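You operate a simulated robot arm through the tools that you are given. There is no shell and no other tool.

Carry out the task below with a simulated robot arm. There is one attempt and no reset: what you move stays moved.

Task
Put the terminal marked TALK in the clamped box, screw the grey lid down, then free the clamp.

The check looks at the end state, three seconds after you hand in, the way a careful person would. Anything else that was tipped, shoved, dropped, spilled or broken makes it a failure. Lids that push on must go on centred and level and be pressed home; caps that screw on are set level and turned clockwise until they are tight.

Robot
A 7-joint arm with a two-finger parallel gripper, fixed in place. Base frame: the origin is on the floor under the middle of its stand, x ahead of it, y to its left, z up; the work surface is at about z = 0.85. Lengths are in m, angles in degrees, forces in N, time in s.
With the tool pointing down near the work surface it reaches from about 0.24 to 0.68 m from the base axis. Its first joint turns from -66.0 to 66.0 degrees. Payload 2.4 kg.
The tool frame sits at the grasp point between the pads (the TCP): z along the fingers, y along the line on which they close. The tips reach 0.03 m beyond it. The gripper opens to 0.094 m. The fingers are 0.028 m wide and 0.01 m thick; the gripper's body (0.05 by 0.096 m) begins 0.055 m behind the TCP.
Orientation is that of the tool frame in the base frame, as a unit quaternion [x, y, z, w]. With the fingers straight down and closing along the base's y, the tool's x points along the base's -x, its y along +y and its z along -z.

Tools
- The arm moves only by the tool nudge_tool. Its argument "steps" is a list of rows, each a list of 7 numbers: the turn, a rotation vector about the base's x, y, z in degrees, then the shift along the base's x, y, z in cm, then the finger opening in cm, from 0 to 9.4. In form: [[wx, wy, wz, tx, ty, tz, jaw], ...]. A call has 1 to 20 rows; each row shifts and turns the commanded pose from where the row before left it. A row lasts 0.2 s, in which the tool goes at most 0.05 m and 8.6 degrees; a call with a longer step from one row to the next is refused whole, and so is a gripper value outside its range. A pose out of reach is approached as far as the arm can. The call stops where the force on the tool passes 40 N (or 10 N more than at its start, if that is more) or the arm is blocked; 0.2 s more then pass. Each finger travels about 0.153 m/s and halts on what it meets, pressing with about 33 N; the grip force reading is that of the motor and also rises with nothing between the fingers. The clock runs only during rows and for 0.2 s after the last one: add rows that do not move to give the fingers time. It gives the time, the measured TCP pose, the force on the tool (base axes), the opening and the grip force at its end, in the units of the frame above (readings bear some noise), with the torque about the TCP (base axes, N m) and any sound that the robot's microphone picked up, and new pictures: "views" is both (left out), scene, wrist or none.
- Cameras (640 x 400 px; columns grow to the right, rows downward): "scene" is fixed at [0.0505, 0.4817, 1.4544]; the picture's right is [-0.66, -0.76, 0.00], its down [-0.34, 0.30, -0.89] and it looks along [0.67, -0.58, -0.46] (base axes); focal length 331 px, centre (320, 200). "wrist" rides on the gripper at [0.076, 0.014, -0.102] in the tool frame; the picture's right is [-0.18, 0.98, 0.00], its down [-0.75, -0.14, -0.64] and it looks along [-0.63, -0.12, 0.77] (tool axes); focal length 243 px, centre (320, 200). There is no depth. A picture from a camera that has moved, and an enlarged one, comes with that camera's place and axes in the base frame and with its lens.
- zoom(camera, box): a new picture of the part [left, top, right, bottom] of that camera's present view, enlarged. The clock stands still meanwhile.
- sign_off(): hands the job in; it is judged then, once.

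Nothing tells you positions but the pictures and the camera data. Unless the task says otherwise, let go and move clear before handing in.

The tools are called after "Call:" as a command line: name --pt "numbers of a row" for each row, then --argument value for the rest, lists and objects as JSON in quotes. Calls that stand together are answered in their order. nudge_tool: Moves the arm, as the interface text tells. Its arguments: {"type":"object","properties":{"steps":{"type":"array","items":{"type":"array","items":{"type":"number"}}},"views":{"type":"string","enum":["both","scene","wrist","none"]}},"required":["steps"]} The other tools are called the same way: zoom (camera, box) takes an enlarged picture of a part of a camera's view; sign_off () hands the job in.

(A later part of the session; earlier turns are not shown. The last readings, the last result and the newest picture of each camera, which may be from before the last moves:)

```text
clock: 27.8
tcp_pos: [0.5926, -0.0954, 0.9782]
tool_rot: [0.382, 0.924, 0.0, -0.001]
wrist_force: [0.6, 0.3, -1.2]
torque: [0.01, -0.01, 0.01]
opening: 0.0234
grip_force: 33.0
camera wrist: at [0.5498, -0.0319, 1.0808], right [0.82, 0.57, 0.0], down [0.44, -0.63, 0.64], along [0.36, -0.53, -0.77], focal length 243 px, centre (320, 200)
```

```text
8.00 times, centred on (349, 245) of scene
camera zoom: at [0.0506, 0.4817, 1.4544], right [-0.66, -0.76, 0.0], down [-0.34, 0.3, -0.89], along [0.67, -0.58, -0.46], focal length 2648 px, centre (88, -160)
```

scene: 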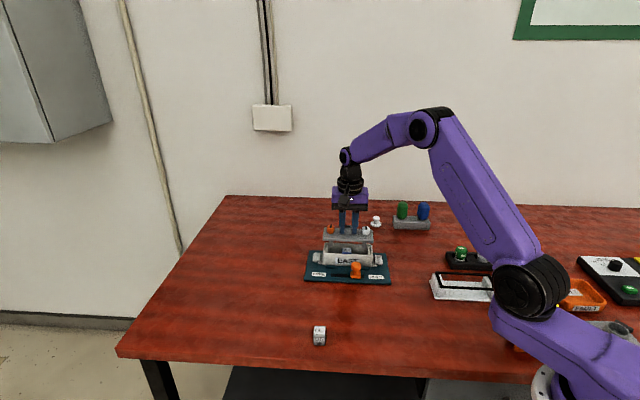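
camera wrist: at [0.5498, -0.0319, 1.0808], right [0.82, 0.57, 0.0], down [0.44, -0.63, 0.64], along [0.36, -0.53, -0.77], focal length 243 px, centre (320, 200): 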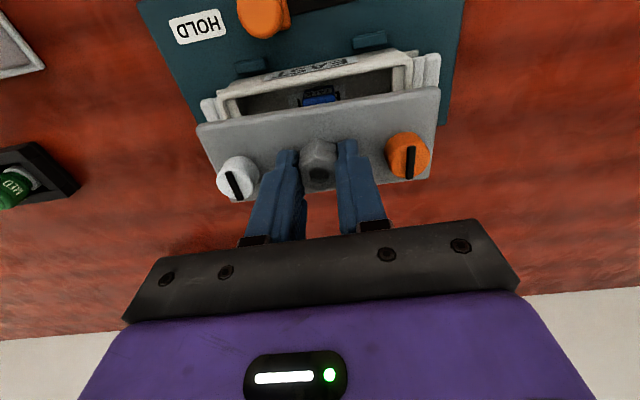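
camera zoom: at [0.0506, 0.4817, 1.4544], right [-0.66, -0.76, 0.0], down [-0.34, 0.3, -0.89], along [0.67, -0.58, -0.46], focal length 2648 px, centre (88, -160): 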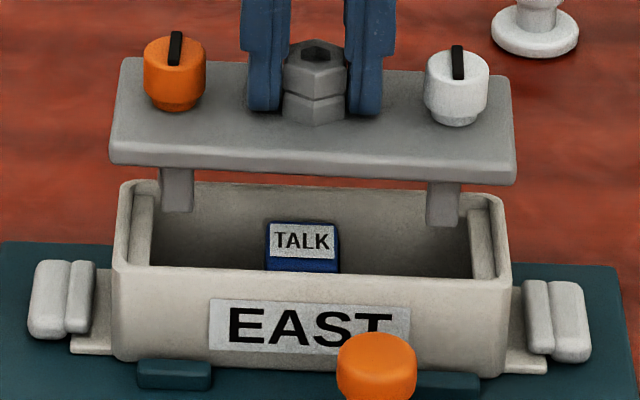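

The lid is level again, but I can't see what's under it. I'll lift it well clear and tilt it toward the scene camera to see the underside before trying again.

Call:
nudge_tool --pt "0 0 0 0 0 3 1.6" --pt "0 0 0 -1 0 4 1.6" --pt "0 0 0 -2 0 4 1.6" --pt "0 0 0 -3 0 3 1.6" --pt "0 0 0 -3 0 3 1.6" --pt "0 0 0 -3 0 3 1.6" --pt "0 0 0 -2 0 3 1.6" --pt "0 0 0 0 0 0 1.6" --views "scene"

Call:
zoom --camera "scene" --box '[300, 90, 460, 190]'

```text
clock: 29.6
tcp_pos: [0.4517, -0.096, 1.2068]
tool_rot: [0.383, 0.924, 0.001, -0.002]
wrist_force: [-0.2, -0.1, -1.4]
torque: [0.01, -0.02, -0.01]
opening: 0.0234
grip_force: 33.0
```

scene: 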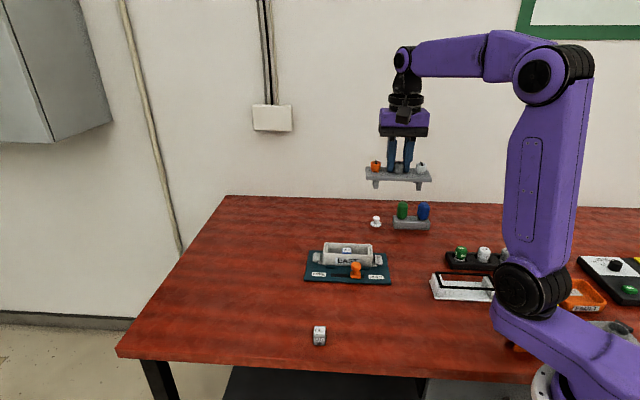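

```text
4.00 times, centred on (380, 140) of scene
camera zoom: at [0.0505, 0.4817, 1.4544], right [-0.66, -0.76, 0.0], down [-0.34, 0.3, -0.89], along [0.67, -0.58, -0.46], focal length 1324 px, centre (80, 440)
```

zoom: 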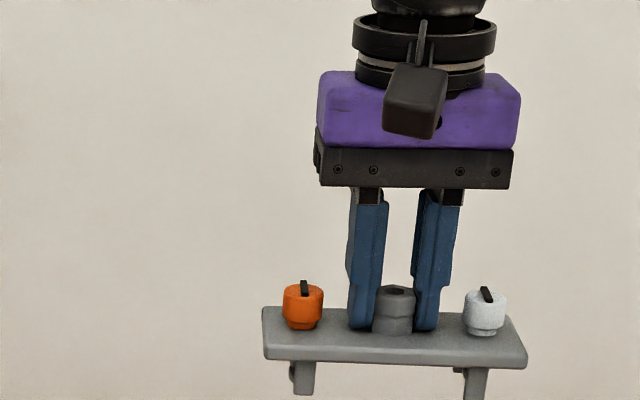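

Now I'll tilt the fingers toward +y in steps so the underside faces the scene camera.

Call:
nudge_tool --pt "6 0 0 0 0 0 1.6" --pt "6 0 0 0 0 0 1.6" --pt "6 0 0 0 0 0 1.6" --pt "6 0 0 0 0 0 1.6" --pt "6 0 0 0 0 0 1.6" --pt "6 0 0 0 0 0 1.6" --pt "6 0 0 0 0 0 1.6" --pt "6 0 0 0 0 0 1.6" --pt "0 0 0 0 0 0 1.6" --views "scene"

Call:
zoom --camera "scene" --box '[320, 120, 448, 200]'

```text
clock: 31.6
tcp_pos: [0.4507, -0.0955, 1.2067]
tool_rot: [0.348, 0.844, 0.377, -0.157]
wrist_force: [-0.2, 0.1, -1.5]
torque: [0.01, -0.01, 0.0]
opening: 0.0233
grip_force: 33.1
```

scene: 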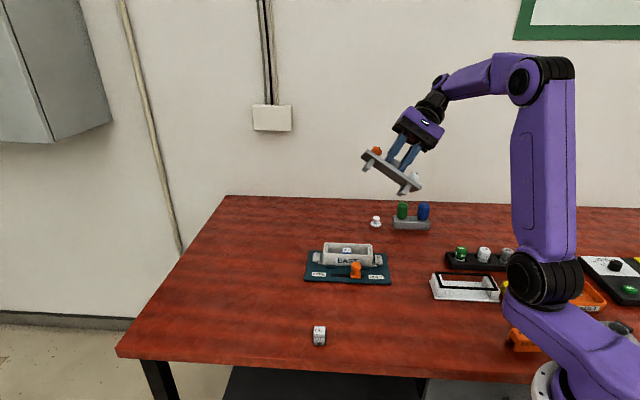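

```text
5.00 times, centred on (384, 160) of scene
camera zoom: at [0.0506, 0.4817, 1.4544], right [-0.66, -0.76, 0.0], down [-0.34, 0.3, -0.89], along [0.67, -0.58, -0.46], focal length 1655 px, centre (0, 400)
```

zoom: 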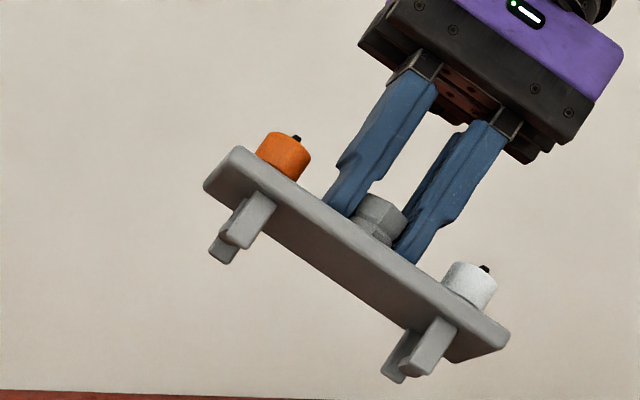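

Something sits behind each near leg, so I'll tilt another 24° to see it fully.

Call:
nudge_tool --pt "6 0 0 0 0 0 1.6" --pt "6 0 0 0 0 0 1.6" --pt "6 0 0 0 0 0 1.6" --pt "6 0 0 0 0 0 1.6" --pt "0 0 0 0 0 0 1.6" --views "scene"

Call:
zoom --camera "scene" --box '[336, 130, 432, 190]'

```text
clock: 32.8
tcp_pos: [0.4517, -0.0966, 1.2086]
tool_rot: [0.308, 0.747, 0.544, -0.227]
wrist_force: [-1.2, 0.3, -0.6]
torque: [-0.02, 0.0, -0.01]
opening: 0.023
grip_force: 33.4
```

scene: 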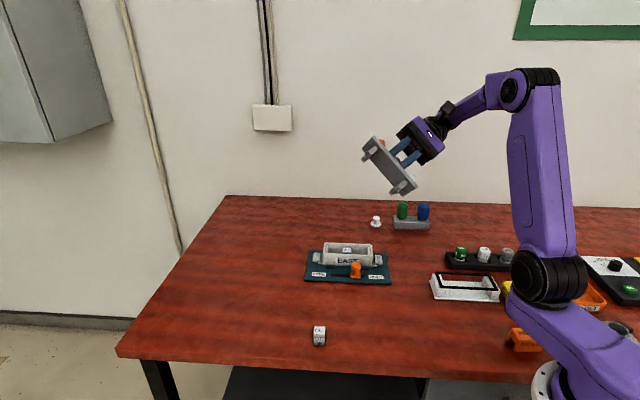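

```text
6.67 times, centred on (384, 160) of scene
camera zoom: at [0.0506, 0.4817, 1.4544], right [-0.66, -0.76, 0.0], down [-0.34, 0.3, -0.89], along [0.67, -0.58, -0.46], focal length 2206 px, centre (-107, 467)
```

zoom: 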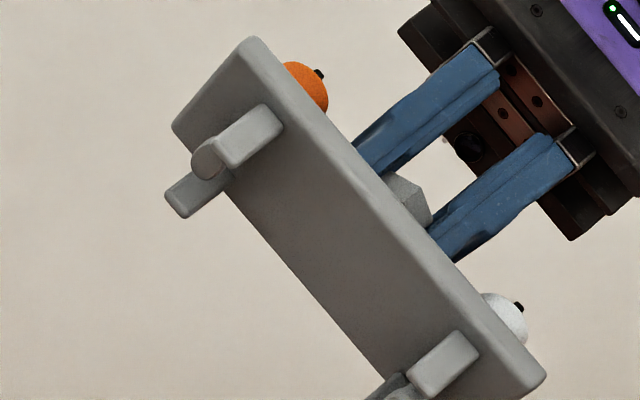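

Call:
zoom --camera "scene" --box '[356, 132, 396, 157]'

Call:
zoom --camera "scene" --box '[376, 172, 424, 202]'

```text
16.00 times, centred on (376, 144) of scene
camera zoom: at [0.0506, 0.4817, 1.4544], right [-0.66, -0.76, 0.0], down [-0.34, 0.3, -0.89], along [0.67, -0.58, -0.46], focal length 5295 px, centre (-576, 1088)
```

zoom: 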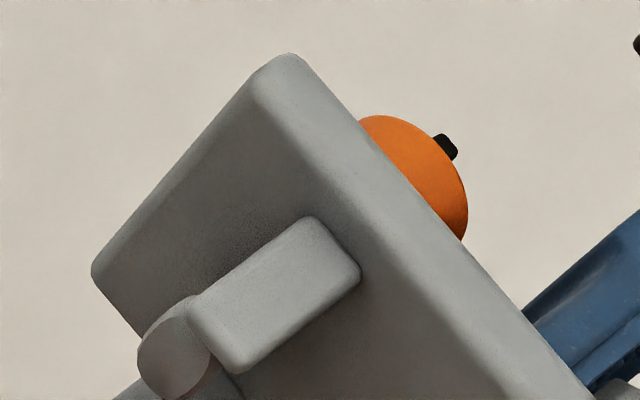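

```text
13.33 times, centred on (400, 187) of scene
camera zoom: at [0.0506, 0.4817, 1.4544], right [-0.66, -0.76, 0.0], down [-0.34, 0.3, -0.89], along [0.67, -0.58, -0.46], focal length 4413 px, centre (-747, 373)
```

zoom: 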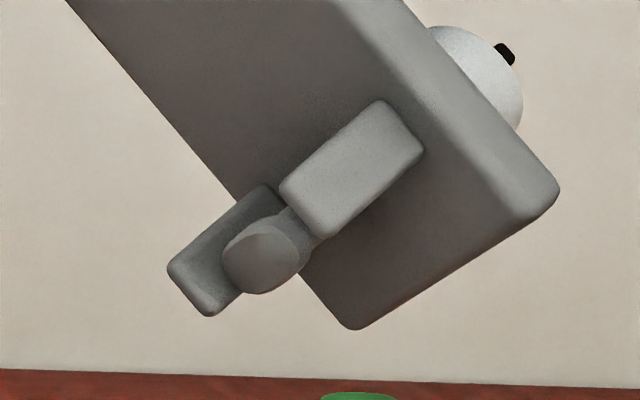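

The underside shows a near leg, a far leg and a round screw between them at each end, so the earlier contact was probably at the FREE end ledge. I'll level the lid again and re-measure the box rim edges in the scene view.

Call:
nudge_tool --pt "-6 0 0 0 0 0 1.6" --pt "-6 0 0 0 0 0 1.6" --pt "-6 0 0 0 0 0 1.6" --pt "-6 0 0 0 0 0 1.6" --pt "-6 0 0 0 0 0 1.6" --pt "-6 0 0 0 0 0 1.6" --pt "-6 0 0 0 0 0 1.6" --pt "-6 0 0 0 0 0 1.6" --pt "-6 0 0 0 0 0 1.6" --pt "-6 0 0 0 0 0 1.6" --pt "-6 0 0 0 0 0 1.6" --pt "-6 0 0 0 0 0 1.6" --pt "0 0 0 0 0 0 1.6" --views "both"

Call:
zoom --camera "scene" --box '[317, 238, 349, 258]'

Call:
zoom --camera "scene" --box '[349, 238, 381, 258]'

Call:
zoom --camera "scene" --box '[309, 230, 389, 280]'

```text
clock: 35.6
tcp_pos: [0.4517, -0.0957, 1.2086]
tool_rot: [0.381, 0.924, 0.0, -0.001]
wrist_force: [0.4, 0.2, -1.1]
torque: [-0.01, -0.03, -0.02]
opening: 0.0233
grip_force: 33.3
camera wrist: at [0.4097, -0.0318, 1.3105], right [0.82, 0.57, 0.0], down [0.44, -0.63, 0.64], along [0.36, -0.53, -0.77], focal length 243 px, centre (320, 200)
```

scene: 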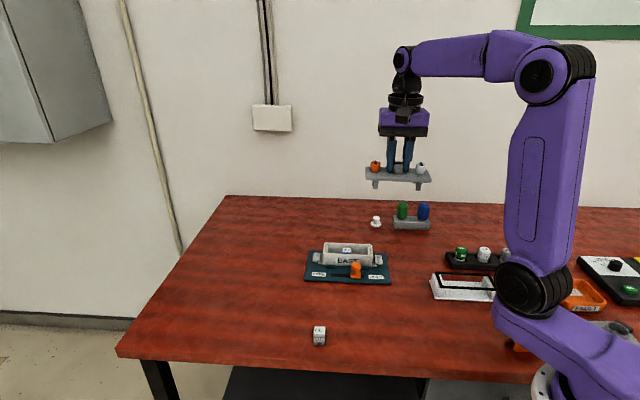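
wrist: 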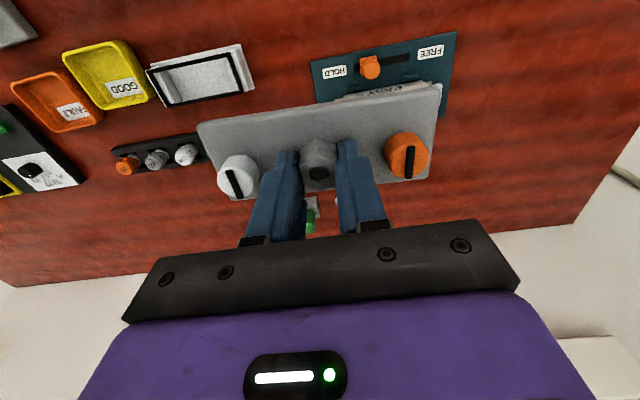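

```text
16.00 times, centred on (333, 248) of scene
camera zoom: at [0.0505, 0.4817, 1.4544], right [-0.66, -0.76, 0.0], down [-0.34, 0.3, -0.89], along [0.67, -0.58, -0.46], focal length 5295 px, centre (112, -568)
```

zoom: 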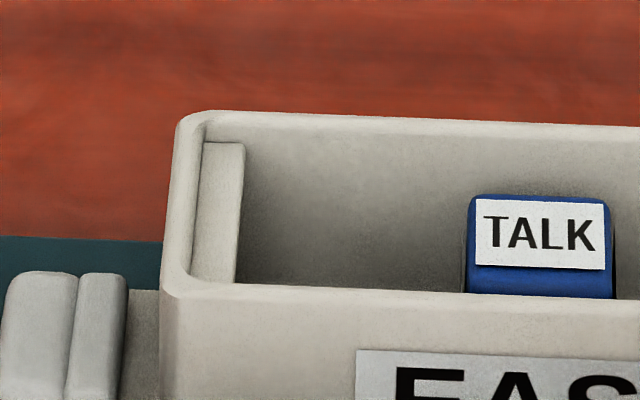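

```text
16.00 times, centred on (365, 248) of scene
camera zoom: at [0.0505, 0.4817, 1.4544], right [-0.66, -0.76, 0.0], down [-0.34, 0.3, -0.89], along [0.67, -0.58, -0.46], focal length 5295 px, centre (-400, -568)
```

zoom: 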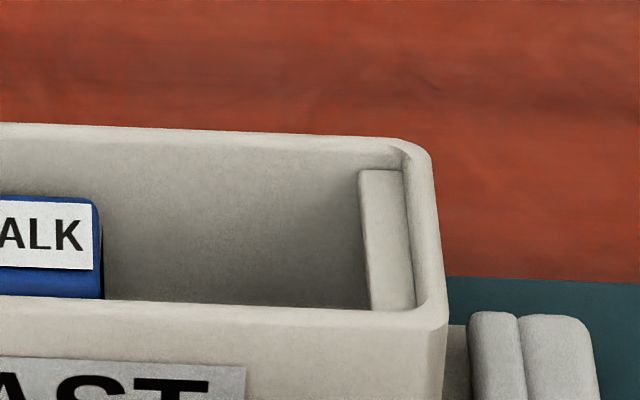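

```text
8.00 times, centred on (349, 255) of scene
camera zoom: at [0.0505, 0.4817, 1.4544], right [-0.66, -0.76, 0.0], down [-0.34, 0.3, -0.89], along [0.67, -0.58, -0.46], focal length 2648 px, centre (88, -240)
```

zoom: 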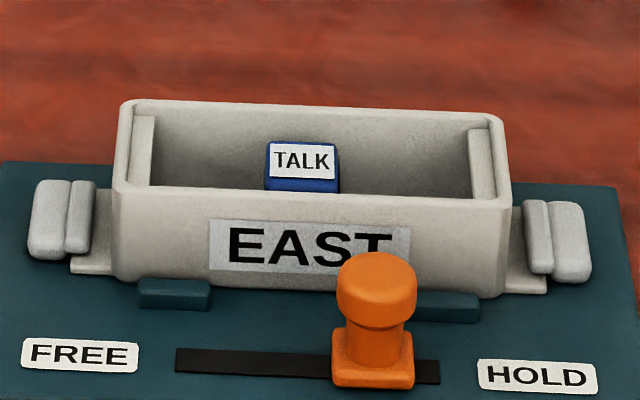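

Working through the tilted view, the four legs span about 43-47 mm against a box inner width of about 49 mm. The lid must sit about 4 mm nearer the robot than my first try, and 1-2 mm toward HOLD. I'll hover with the leg tips just above the rim at the corrected spot (0.5878, -0.0928).

Call:
nudge_tool --pt "0 0 0 3.4 0.07 -2 1.6" --pt "0 0 0 3.4 0.07 -2 1.6" --pt "0 0 0 3.4 0.07 -2 1.6" --pt "0 0 0 3.41 0.08 -2 1.6" --pt "0 0 0 0 0 -4 1.6" --pt "0 0 0 0 0 -4 1.6" --pt "0 0 0 0 0 -4 1.6" --pt "0 0 0 0 0 -2.2 1.6" --pt "0 0 0 0 0 -1 1.6" --pt "0 0 0 0 0 0 1.6" --pt "0 0 0 0 0 0 1.6" --views "both"

Call:
zoom --camera "scene" --box '[317, 232, 349, 252]'

Call:
zoom --camera "scene" --box '[349, 232, 381, 252]'

Call:
zoom --camera "wrist" --box '[180, 40, 460, 215]'

```text
clock: 38.0
tcp_pos: [0.5888, -0.0926, 0.9754]
tool_rot: [0.382, 0.924, 0.001, -0.001]
wrist_force: [0.5, -0.3, -2.2]
torque: [0.01, 0.0, 0.03]
opening: 0.023
grip_force: 32.8
camera wrist: at [0.5459, -0.0291, 1.0783], right [0.82, 0.57, 0.0], down [0.44, -0.63, 0.64], along [0.36, -0.53, -0.77], focal length 243 px, centre (320, 200)
```

scene: 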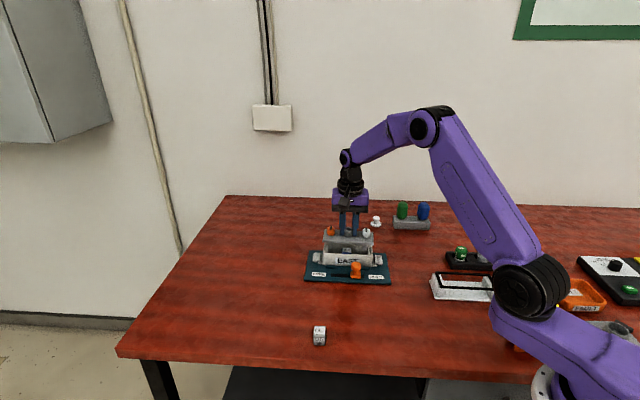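
wrist: 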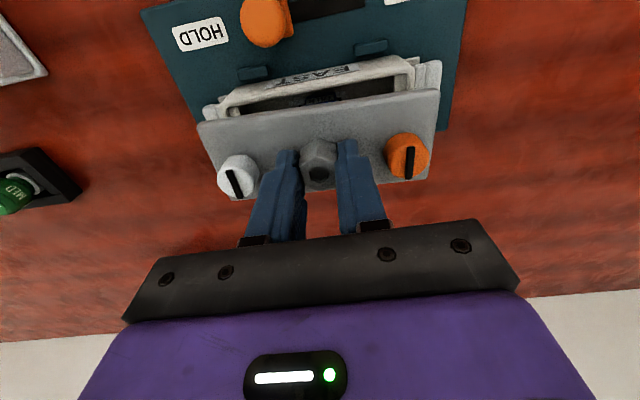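

```text
16.00 times, centred on (333, 242) of scene
camera zoom: at [0.0506, 0.4817, 1.4544], right [-0.66, -0.76, 0.0], down [-0.34, 0.3, -0.89], along [0.67, -0.58, -0.46], focal length 5295 px, centre (112, -472)
```

zoom: 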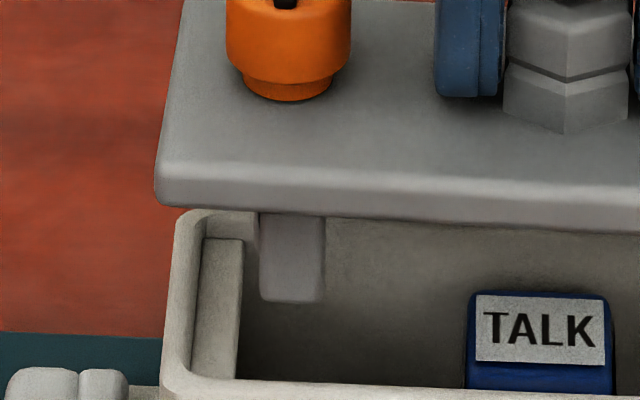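

```text
16.00 times, centred on (365, 242) of scene
camera zoom: at [0.0506, 0.4817, 1.4544], right [-0.66, -0.76, 0.0], down [-0.34, 0.3, -0.89], along [0.67, -0.58, -0.46], focal length 5295 px, centre (-400, -472)
```

zoom: 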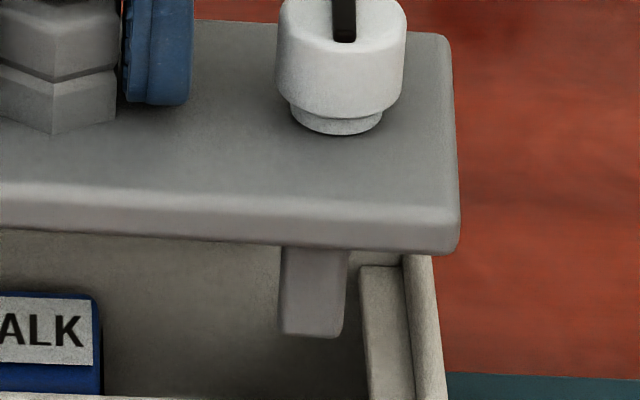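

```text
2.29 times, centred on (320, 128) of wrist
camera zoom: at [0.5459, -0.0291, 1.0783], right [0.82, 0.57, 0.0], down [0.44, -0.63, 0.64], along [0.36, -0.53, -0.77], focal length 555 px, centre (320, 366)
```

zoom: 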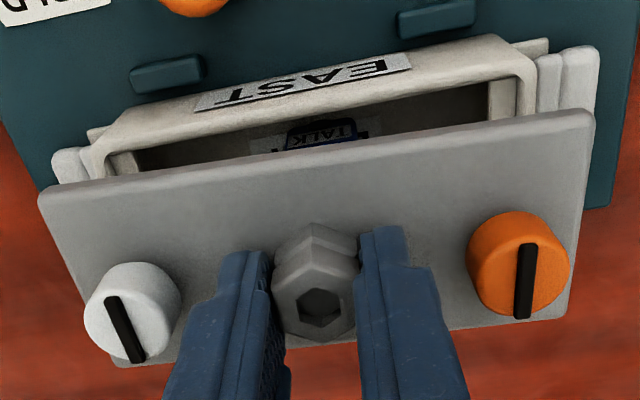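

The bump yawed the lid about 2° in the grip, which shows up in both cameras. I'll rotate the tool +2° to compensate, shift about 1.5 mm toward the robot, and look again.

Call:
nudge_tool --pt "0 0 2 -0.14 0.07 0 1.6" --pt "0 0 0 0 0 0 1.6" --pt "0 0 0 0 0 0 1.6" --views "wrist"

Call:
zoom --camera "scene" --box '[317, 234, 349, 254]'

Call:
zoom --camera "scene" --box '[349, 234, 381, 254]'

Call:
zoom --camera "wrist" --box '[180, 40, 460, 215]'

```text
clock: 38.8
tcp_pos: [0.5866, -0.092, 0.9758]
tool_rot: [0.366, 0.931, 0.0, -0.002]
wrist_force: [0.7, 0.4, -1.2]
torque: [0.02, 0.0, -0.01]
opening: 0.0233
grip_force: 32.6
camera wrist: at [0.5423, -0.03, 1.0783], right [0.8, 0.59, 0.0], down [0.46, -0.62, 0.64], along [0.38, -0.51, -0.77], focal length 243 px, centre (320, 200)
```

wrist: 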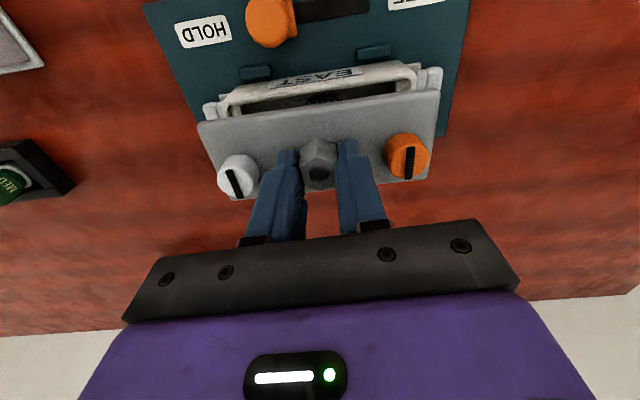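

```text
16.00 times, centred on (333, 244) of scene
camera zoom: at [0.0506, 0.4817, 1.4544], right [-0.66, -0.76, 0.0], down [-0.34, 0.3, -0.89], along [0.67, -0.58, -0.46], focal length 5295 px, centre (112, -504)
```

zoom: 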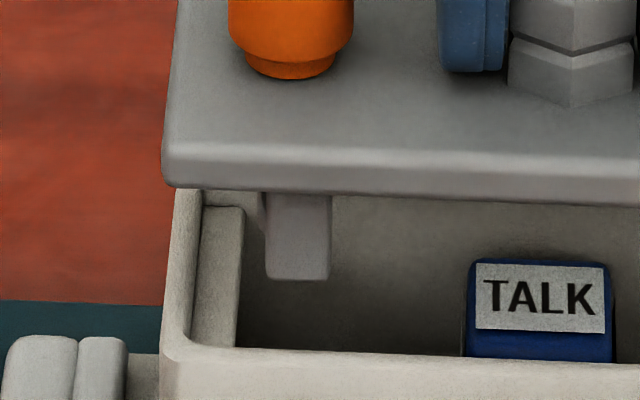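

```text
16.00 times, centred on (365, 244) of scene
camera zoom: at [0.0506, 0.4817, 1.4544], right [-0.66, -0.76, 0.0], down [-0.34, 0.3, -0.89], along [0.67, -0.58, -0.46], focal length 5295 px, centre (-400, -504)
```

zoom: 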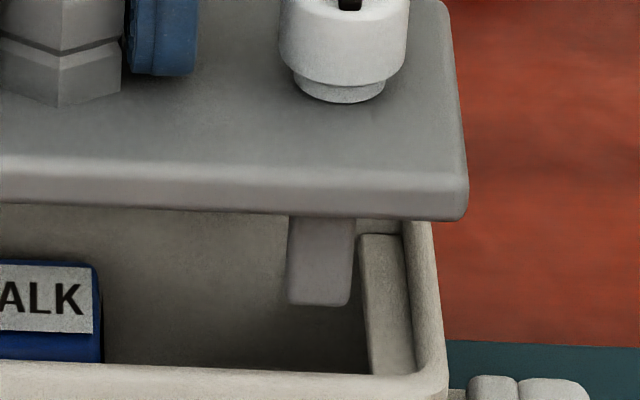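

```text
2.29 times, centred on (320, 128) of wrist
camera zoom: at [0.5423, -0.03, 1.0783], right [0.8, 0.59, 0.0], down [0.46, -0.62, 0.64], along [0.38, -0.51, -0.77], focal length 555 px, centre (320, 366)
```

zoom: 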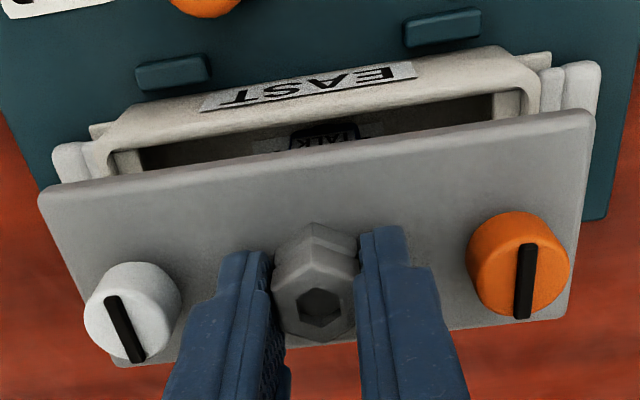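

Both legs now show equal gaps and the lid edge runs parallel to the rim. I'll lower slowly with small steps.

Call:
nudge_tool --pt "0 0 0 0 0 -0.4 1.6" --pt "0 0 0 0 0 -0.3 1.6" --pt "0 0 0 0 0 -0.3 1.6" --pt "0 0 0 0 0 -0.2 1.6" --pt "0 0 0 0 0 -0.2 1.6" --pt "0 0 0 0 0 -0.2 1.6" --pt "0 0 0 0 0 -0.2 1.6" --pt "0 0 0 0 0 0 1.6" --views "wrist"

Call:
zoom --camera "scene" --box '[309, 225, 389, 275]'

```text
clock: 40.6
tcp_pos: [0.5867, -0.093, 0.9583]
tool_rot: [0.366, 0.931, 0.002, -0.002]
wrist_force: [-0.3, 0.0, -1.8]
torque: [0.01, -0.01, -0.02]
opening: 0.0232
grip_force: 33.0
camera wrist: at [0.5423, -0.0303, 1.0603], right [0.8, 0.59, 0.0], down [0.46, -0.62, 0.64], along [0.38, -0.51, -0.77], focal length 243 px, centre (320, 200)
```

wrist: 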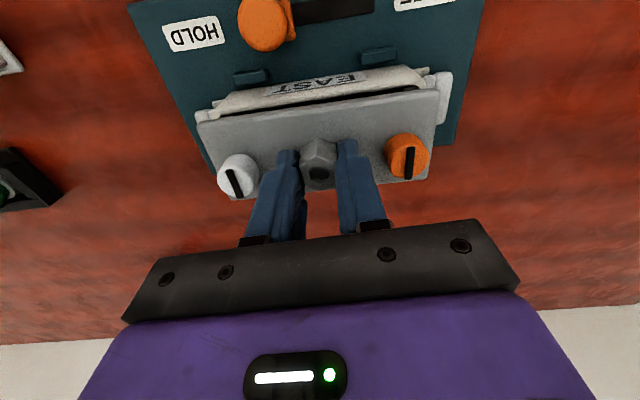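

```text
8.00 times, centred on (349, 250) of scene
camera zoom: at [0.0506, 0.4817, 1.4544], right [-0.66, -0.76, 0.0], down [-0.34, 0.3, -0.89], along [0.67, -0.58, -0.46], focal length 2648 px, centre (88, -200)
```

zoom: 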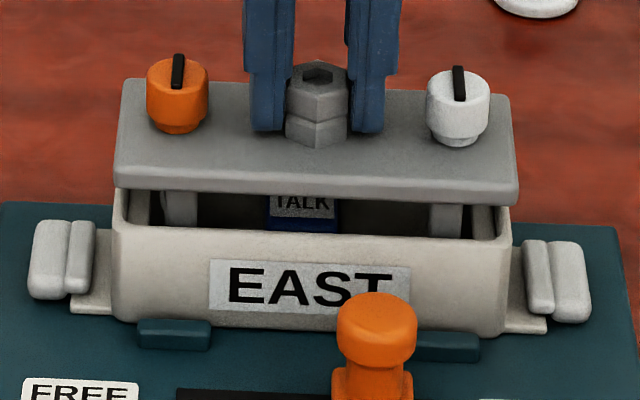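

The legs passed the rim with no contact. I'll keep lowering toward the plate seating on the rim.

Call:
nudge_tool --pt "0 0 0 0 0 -0.3 1.6" --pt "0 0 0 0 0 -0.3 1.6" --pt "0 0 0 0 0 -0.3 1.6" --pt "0 0 0 0 0 -0.2 1.6" --pt "0 0 0 0 0 -0.2 1.6" --pt "0 0 0 0 0 0 1.6" --views "wrist"

Call:
zoom --camera "scene" --box '[309, 225, 389, 275]'

Call:
zoom --camera "wrist" --box '[180, 40, 460, 215]'

```text
clock: 42.0
tcp_pos: [0.5867, -0.0919, 0.9446]
tool_rot: [0.366, 0.931, 0.001, -0.002]
wrist_force: [0.1, 0.5, -1.4]
torque: [0.0, -0.01, -0.01]
opening: 0.023
grip_force: 33.0
camera wrist: at [0.542, -0.0302, 1.0473], right [0.8, 0.59, 0.0], down [0.46, -0.62, 0.64], along [0.38, -0.51, -0.77], focal length 243 px, centre (320, 200)
```

wrist: 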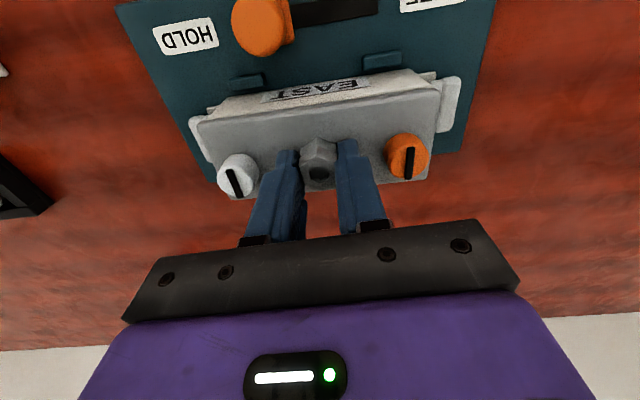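

```text
8.00 times, centred on (349, 250) of scene
camera zoom: at [0.0506, 0.4817, 1.4544], right [-0.66, -0.76, 0.0], down [-0.34, 0.3, -0.89], along [0.67, -0.58, -0.46], focal length 2648 px, centre (88, -200)
```

zoom: 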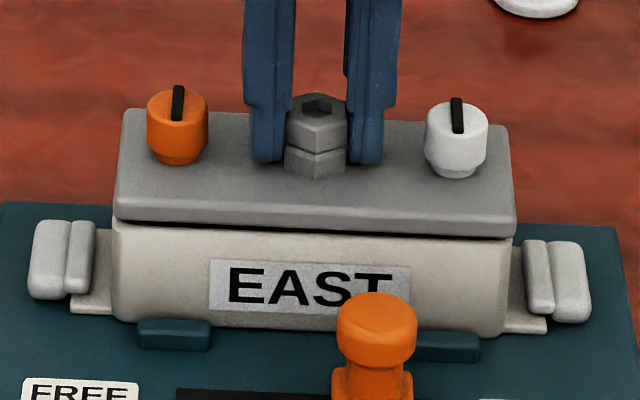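

```text
2.29 times, centred on (320, 128) of wrist
camera zoom: at [0.542, -0.0302, 1.0473], right [0.8, 0.59, 0.0], down [0.46, -0.62, 0.64], along [0.38, -0.51, -0.77], focal length 555 px, centre (320, 366)
```

zoom: 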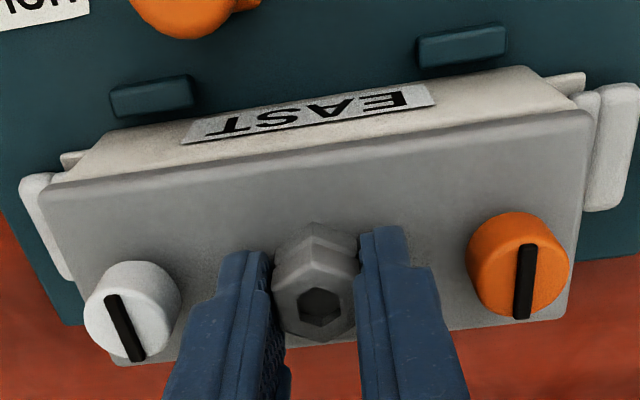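

It's almost seated, with a thin gap left. I'll feel for contact in 1 mm steps.

Call:
nudge_tool --pt "0 0 0 0 0 -0.1 1.6" --pt "0 0 0 0 0 -0.1 1.6" --pt "0 0 0 0 0 -0.1 1.6" --pt "0 0 0 0 0 0 1.6" --views "none"

Call:
zoom --camera "scene" --box '[309, 225, 389, 275]'

```text
clock: 43.0
tcp_pos: [0.5861, -0.0917, 0.9422]
tool_rot: [0.366, 0.931, 0.0, -0.001]
wrist_force: [-0.1, 0.2, 4.1]
torque: [-0.1, 0.29, 0.0]
opening: 0.0233
grip_force: 33.2
```

```text
8.00 times, centred on (349, 250) of scene
camera zoom: at [0.0505, 0.4817, 1.4544], right [-0.66, -0.76, 0.0], down [-0.34, 0.3, -0.89], along [0.67, -0.58, -0.46], focal length 2648 px, centre (88, -200)
```

zoom: 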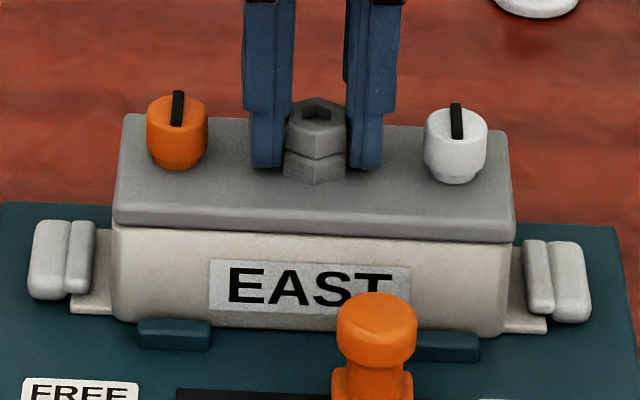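

Light contact at about 5 N, and the lid looks centred lengthwise. I'll press slightly more to level it, then inspect from both cameras.

Call:
nudge_tool --pt "0 0 0 0 0 -0.1 1.6" --pt "0 0 0 0 0 0 1.6" --views "wrist"

Call:
zoom --camera "scene" --box '[315, 235, 347, 255]'

Call:
zoom --camera "scene" --box '[347, 235, 379, 255]'

Call:
zoom --camera "wrist" --box '[180, 70, 340, 170]'

Call:
zoom --camera "wrist" --box '[320, 60, 480, 160]'

```text
clock: 43.6
tcp_pos: [0.5864, -0.0922, 0.9422]
tool_rot: [0.366, 0.931, 0.001, -0.001]
wrist_force: [-4.4, 0.9, 21.5]
torque: [0.28, 0.86, 0.01]
opening: 0.0232
grip_force: 32.9
camera wrist: at [0.5419, -0.0301, 1.0448], right [0.8, 0.59, 0.0], down [0.46, -0.62, 0.64], along [0.38, -0.52, -0.77], focal length 243 px, centre (320, 200)
```

wrist: 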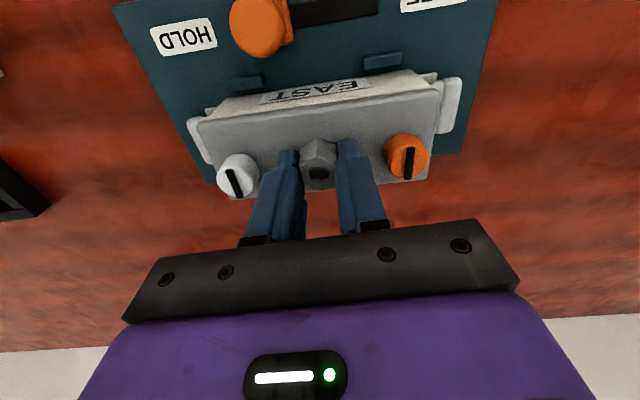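

```text
16.00 times, centred on (331, 245) of scene
camera zoom: at [0.05, 0.4818, 1.4544], right [-0.66, -0.76, 0.0], down [-0.34, 0.3, -0.89], along [0.67, -0.58, -0.46], focal length 5295 px, centre (144, -520)
```

zoom: 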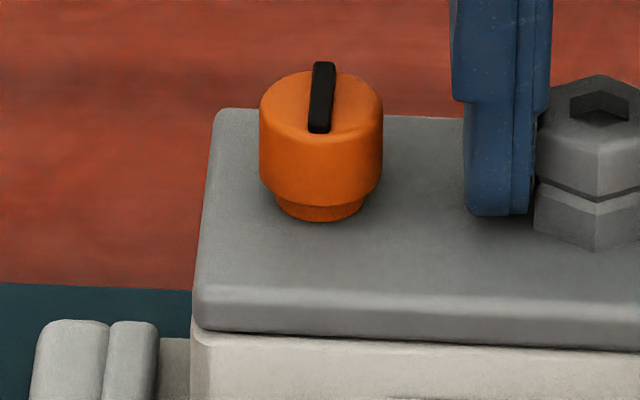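

```text
16.00 times, centred on (363, 245) of scene
camera zoom: at [0.05, 0.4818, 1.4544], right [-0.66, -0.76, 0.0], down [-0.34, 0.3, -0.89], along [0.67, -0.58, -0.46], focal length 5295 px, centre (-368, -520)
```

zoom: 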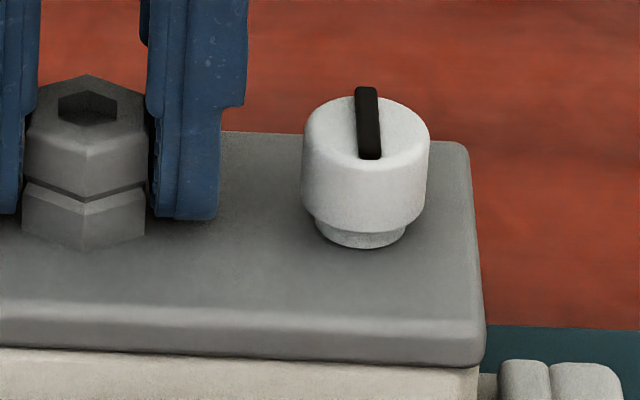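

```text
4.00 times, centred on (260, 120) of wrist
camera zoom: at [0.5419, -0.0301, 1.0448], right [0.8, 0.59, 0.0], down [0.46, -0.62, 0.64], along [0.38, -0.52, -0.77], focal length 970 px, centre (560, 520)
```

zoom: 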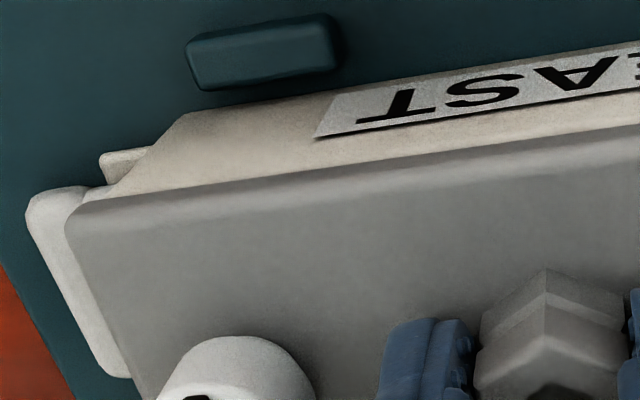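

```text
4.00 times, centred on (400, 110) of wrist
camera zoom: at [0.5419, -0.0301, 1.0448], right [0.8, 0.59, 0.0], down [0.46, -0.62, 0.64], along [0.38, -0.52, -0.77], focal length 970 px, centre (0, 560)
```

zoom: 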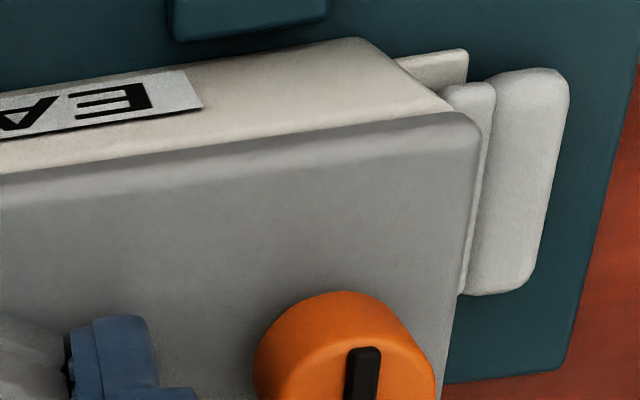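

The lid is seated with its edges flush. I'll ease off, open the fingers, and rise to see how it rests.

Call:
nudge_tool --pt "0 0 0 0 0 0.1 1.6" --pt "0 0 0 0 0 0 2.8" --pt "0 0 0 0 0 0 3.6" --pt "0 0 0 0 0 0 3.6" --pt "0 0 0 0 0 1 3.6" --pt "0 0 0 0 0 3 3.6" --pt "0 0 0 0 0 4 3.6" --pt "0 0 0 0 0 2 3.6" --views "both"

Call:
zoom --camera "scene" --box '[309, 225, 389, 275]'

Call:
zoom --camera "wrist" --box '[200, 20, 440, 170]'

```text
clock: 45.4
tcp_pos: [0.5858, -0.0929, 1.0417]
tool_rot: [0.365, 0.931, 0.0, -0.001]
wrist_force: [-0.4, 0.9, -0.4]
torque: [-0.01, -0.01, 0.05]
opening: 0.0361
grip_force: 0.0
camera wrist: at [0.5422, -0.0303, 1.1448], right [0.8, 0.59, 0.0], down [0.46, -0.62, 0.64], along [0.38, -0.51, -0.77], focal length 243 px, centre (320, 200)
```

scene: 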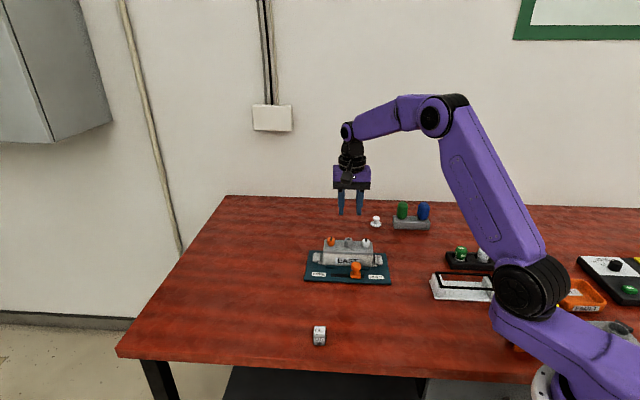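
wrist: 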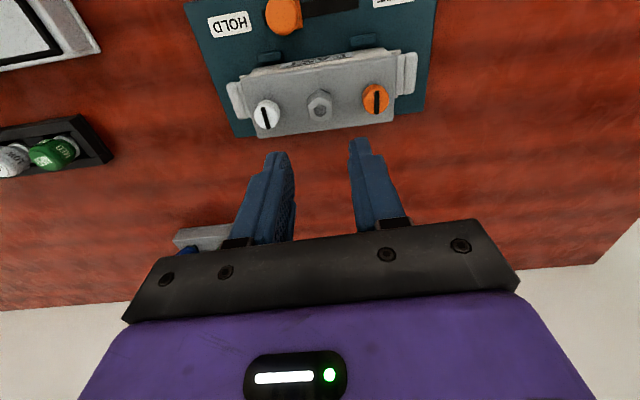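

```text
8.00 times, centred on (349, 250) of scene
camera zoom: at [0.0505, 0.4817, 1.4544], right [-0.66, -0.76, 0.0], down [-0.34, 0.3, -0.89], along [0.67, -0.58, -0.46], focal length 2648 px, centre (88, -200)
```

zoom: 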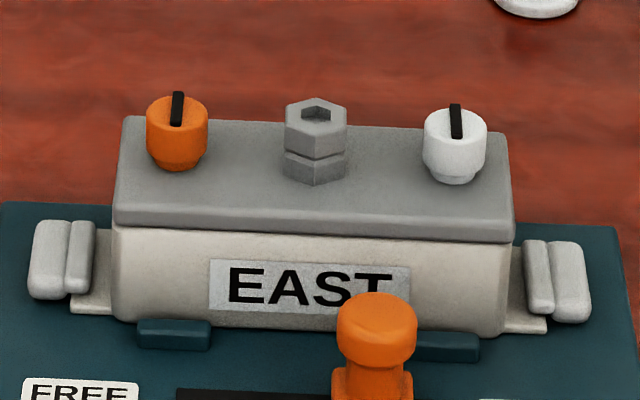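

```text
2.67 times, centred on (320, 95) of wrist
camera zoom: at [0.5422, -0.0303, 1.1448], right [0.8, 0.59, 0.0], down [0.46, -0.62, 0.64], along [0.38, -0.51, -0.77], focal length 647 px, centre (320, 480)
```

zoom: 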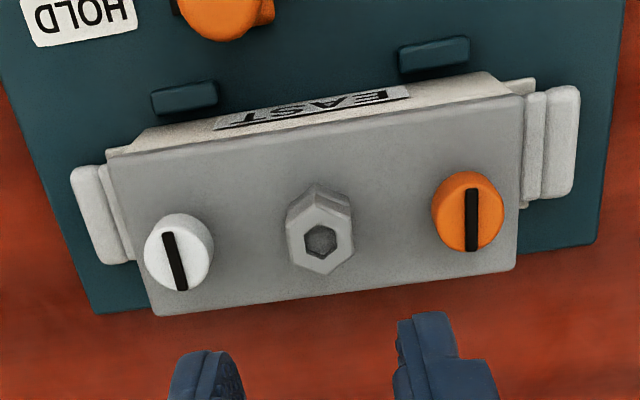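

The lid rests flat and square on the box: orange knob at (0.622, -0.057), white knob at (0.553, -0.124), plate top at z≈0.911. I'll rotate the wrist to give room for a clockwise turn and move above the orange knob.

Call:
nudge_tool --pt "0 0 8 0.9 0.9 0 3.6" --pt "0 0 8 0.9 0.9 0 3.6" --pt "0 0 8 0.9 0.9 0 3.6" --pt "0 0 8 0.88 0.93 0 3.6" --pt "0 0 8 0 0 0 3.6" --pt "0 0 8 0 0 0 3.6" --pt "0 0 8 0 0 -2 3.6" --pt "0 0 7 0 0 -2 3.6" --pt "0 0 0 0 0 0 3.6" --views "both"

Call:
zoom --camera "wrist" --box '[200, 50, 440, 200]'

Call:
zoom --camera "scene" --box '[300, 210, 396, 270]'

```text
clock: 47.4
tcp_pos: [0.6218, -0.0543, 1.0027]
tool_rot: [-0.175, 0.984, -0.001, -0.001]
wrist_force: [-0.6, 0.2, 0.3]
torque: [-0.02, -0.02, -0.02]
opening: 0.0358
grip_force: 0.2
camera wrist: at [0.5474, -0.0681, 1.1042], right [-0.17, 0.99, 0.0], down [0.76, 0.13, 0.64], along [0.63, 0.11, -0.77], focal length 243 px, centre (320, 200)
```

scene: 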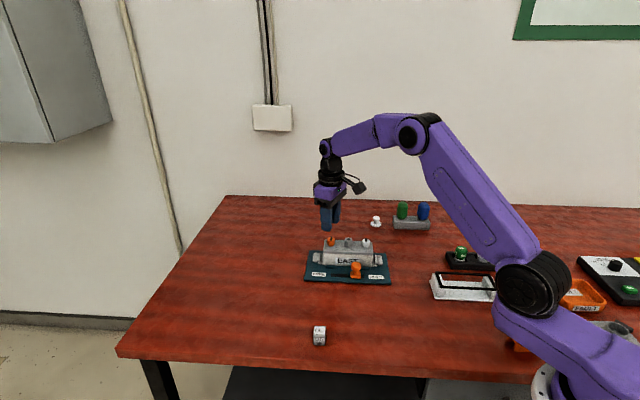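
wrist: 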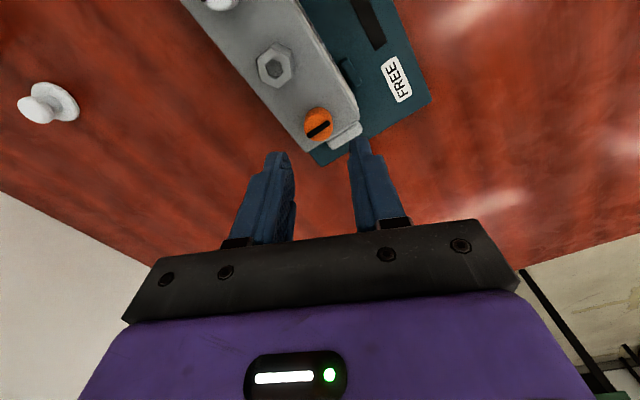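

```text
2.67 times, centred on (320, 125) of wrist
camera zoom: at [0.5474, -0.0681, 1.1042], right [-0.17, 0.99, 0.0], down [0.76, 0.13, 0.64], along [0.63, 0.11, -0.77], focal length 647 px, centre (320, 400)
```

zoom: 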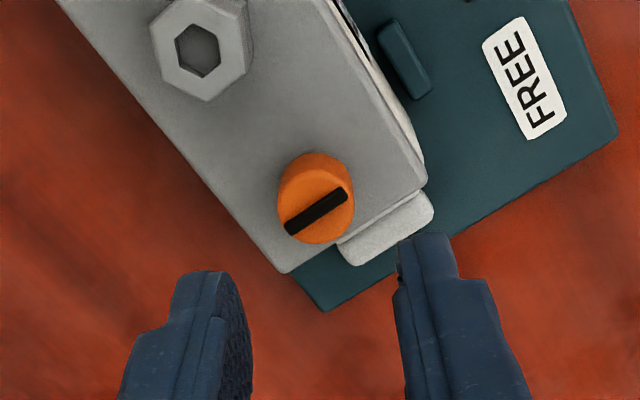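

```text
6.67 times, centred on (348, 240) of scene
camera zoom: at [0.0505, 0.4817, 1.4544], right [-0.66, -0.76, 0.0], down [-0.34, 0.3, -0.89], along [0.67, -0.58, -0.46], focal length 2206 px, centre (133, -67)
```

zoom: 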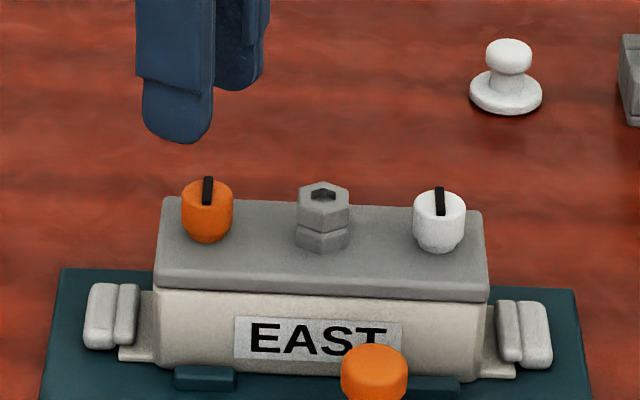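

The two views agree the orange knob is at (0.621, -0.0566). I'll centre on it and descend until the tips are about 5 mm above the plate, then check.

Call:
nudge_tool --pt "0 0 0 -0.08 -0.23 0 3.6" --pt "0 0 0 0 0 -2 3.6" --pt "0 0 0 0 0 -2 3.6" --pt "0 0 0 0 0 -1 3.6" --pt "0 0 0 0 0 -0.7 3.6" --pt "0 0 0 0 0 0 3.6" --views "both"

Call:
zoom --camera "wrist" --box '[240, 110, 400, 210]'

Call:
zoom --camera "scene" --box '[305, 220, 369, 260]'

```text
clock: 48.8
tcp_pos: [0.6222, -0.0575, 0.9446]
tool_rot: [-0.174, 0.985, 0.0, -0.002]
wrist_force: [0.9, -0.3, -0.8]
torque: [0.0, -0.02, 0.01]
opening: 0.036
grip_force: 0.1
camera wrist: at [0.547, -0.0708, 1.0477], right [-0.17, 0.99, 0.0], down [0.76, 0.13, 0.64], along [0.63, 0.1, -0.77], focal length 243 px, centre (320, 200)
```

scene: 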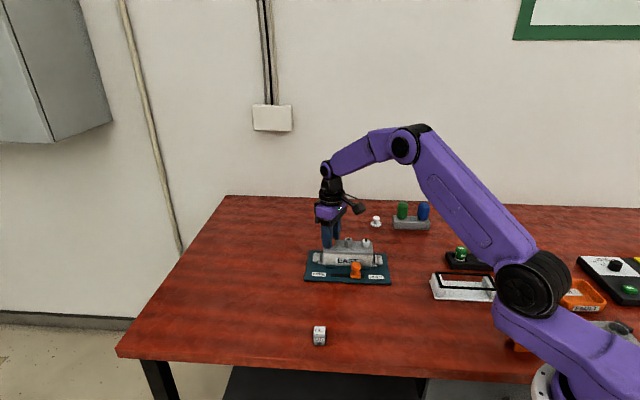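
wrist: 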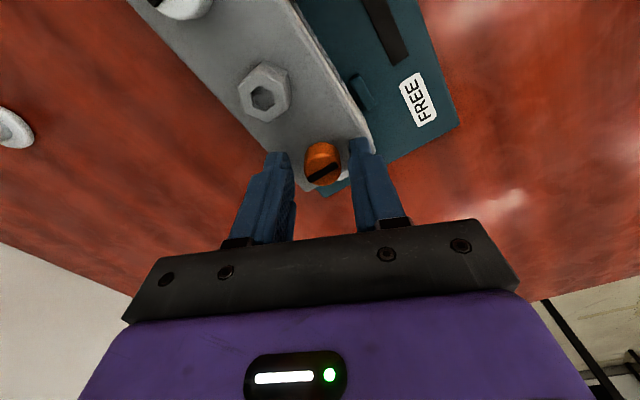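

```text
4.00 times, centred on (320, 160) of wrist
camera zoom: at [0.547, -0.0708, 1.0477], right [-0.17, 0.99, 0.0], down [0.76, 0.13, 0.64], along [0.63, 0.1, -0.77], focal length 970 px, centre (320, 360)
```

zoom: 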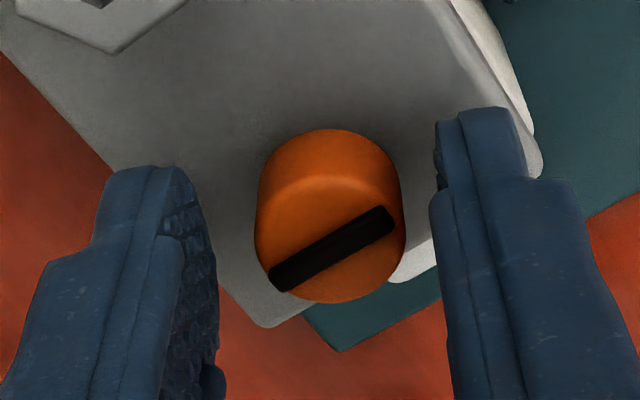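

```text
10.00 times, centred on (337, 240) of scene
camera zoom: at [0.0505, 0.4817, 1.4544], right [-0.66, -0.76, 0.0], down [-0.34, 0.3, -0.89], along [0.67, -0.58, -0.46], focal length 3310 px, centre (150, -200)
```

zoom: 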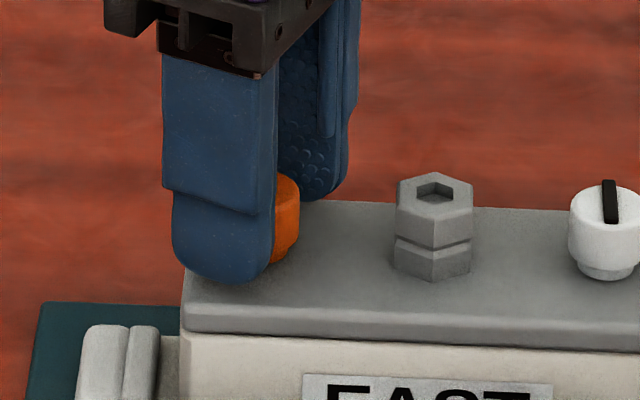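

The knob is between the pads, slightly toward the camera side. I'll shift about 2 mm, close on it, and read the grip.

Call:
nudge_tool --pt "0 0 0 -0.18 -0.05 0 3.6" --pt "0 0 0 0 0 0 2.8" --pt "0 0 0 0 0 0 1.6" --pt "0 0 0 0 0 0 1.6" --pt "0 0 0 0 0 0 1.6" --views "wrist"

Call:
zoom --camera "wrist" --box '[240, 110, 400, 210]'

Call:
zoom --camera "scene" --box '[305, 220, 369, 260]'

```text
clock: 50.0
tcp_pos: [0.6195, -0.0573, 0.9448]
tool_rot: [-0.174, 0.985, -0.001, -0.001]
wrist_force: [-0.4, -0.1, -0.3]
torque: [0.04, -0.05, -0.01]
opening: 0.0202
grip_force: 32.8
camera wrist: at [0.5453, -0.0714, 1.0476], right [-0.17, 0.99, 0.0], down [0.76, 0.13, 0.64], along [0.63, 0.1, -0.77], focal length 243 px, centre (320, 200)
```

wrist: 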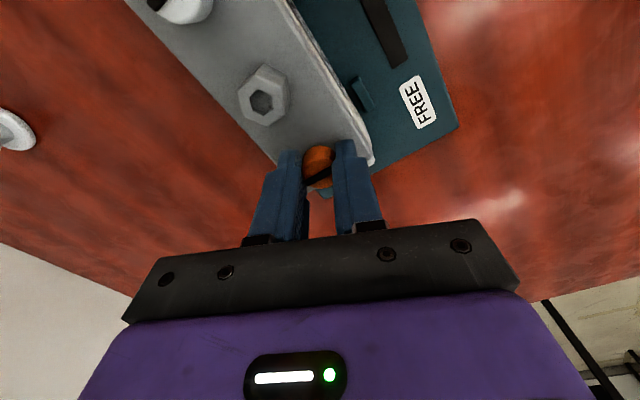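

```text
4.00 times, centred on (320, 160) of wrist
camera zoom: at [0.5453, -0.0714, 1.0476], right [-0.17, 0.99, 0.0], down [0.76, 0.13, 0.64], along [0.63, 0.1, -0.77], focal length 970 px, centre (320, 360)
```

zoom: 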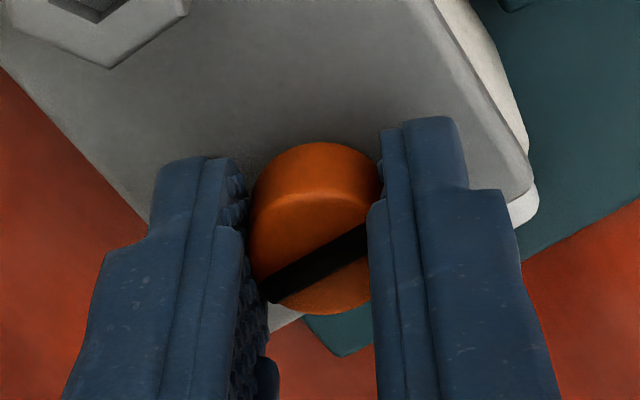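

```text
10.00 times, centred on (337, 240) of scene
camera zoom: at [0.0506, 0.4817, 1.4544], right [-0.66, -0.76, 0.0], down [-0.34, 0.3, -0.89], along [0.67, -0.58, -0.46], focal length 3310 px, centre (150, -200)
```

zoom: 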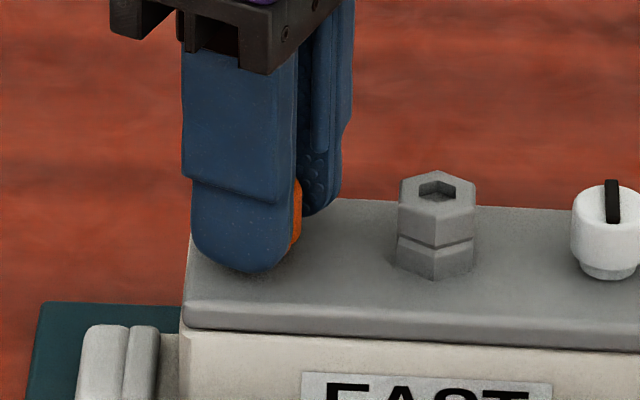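

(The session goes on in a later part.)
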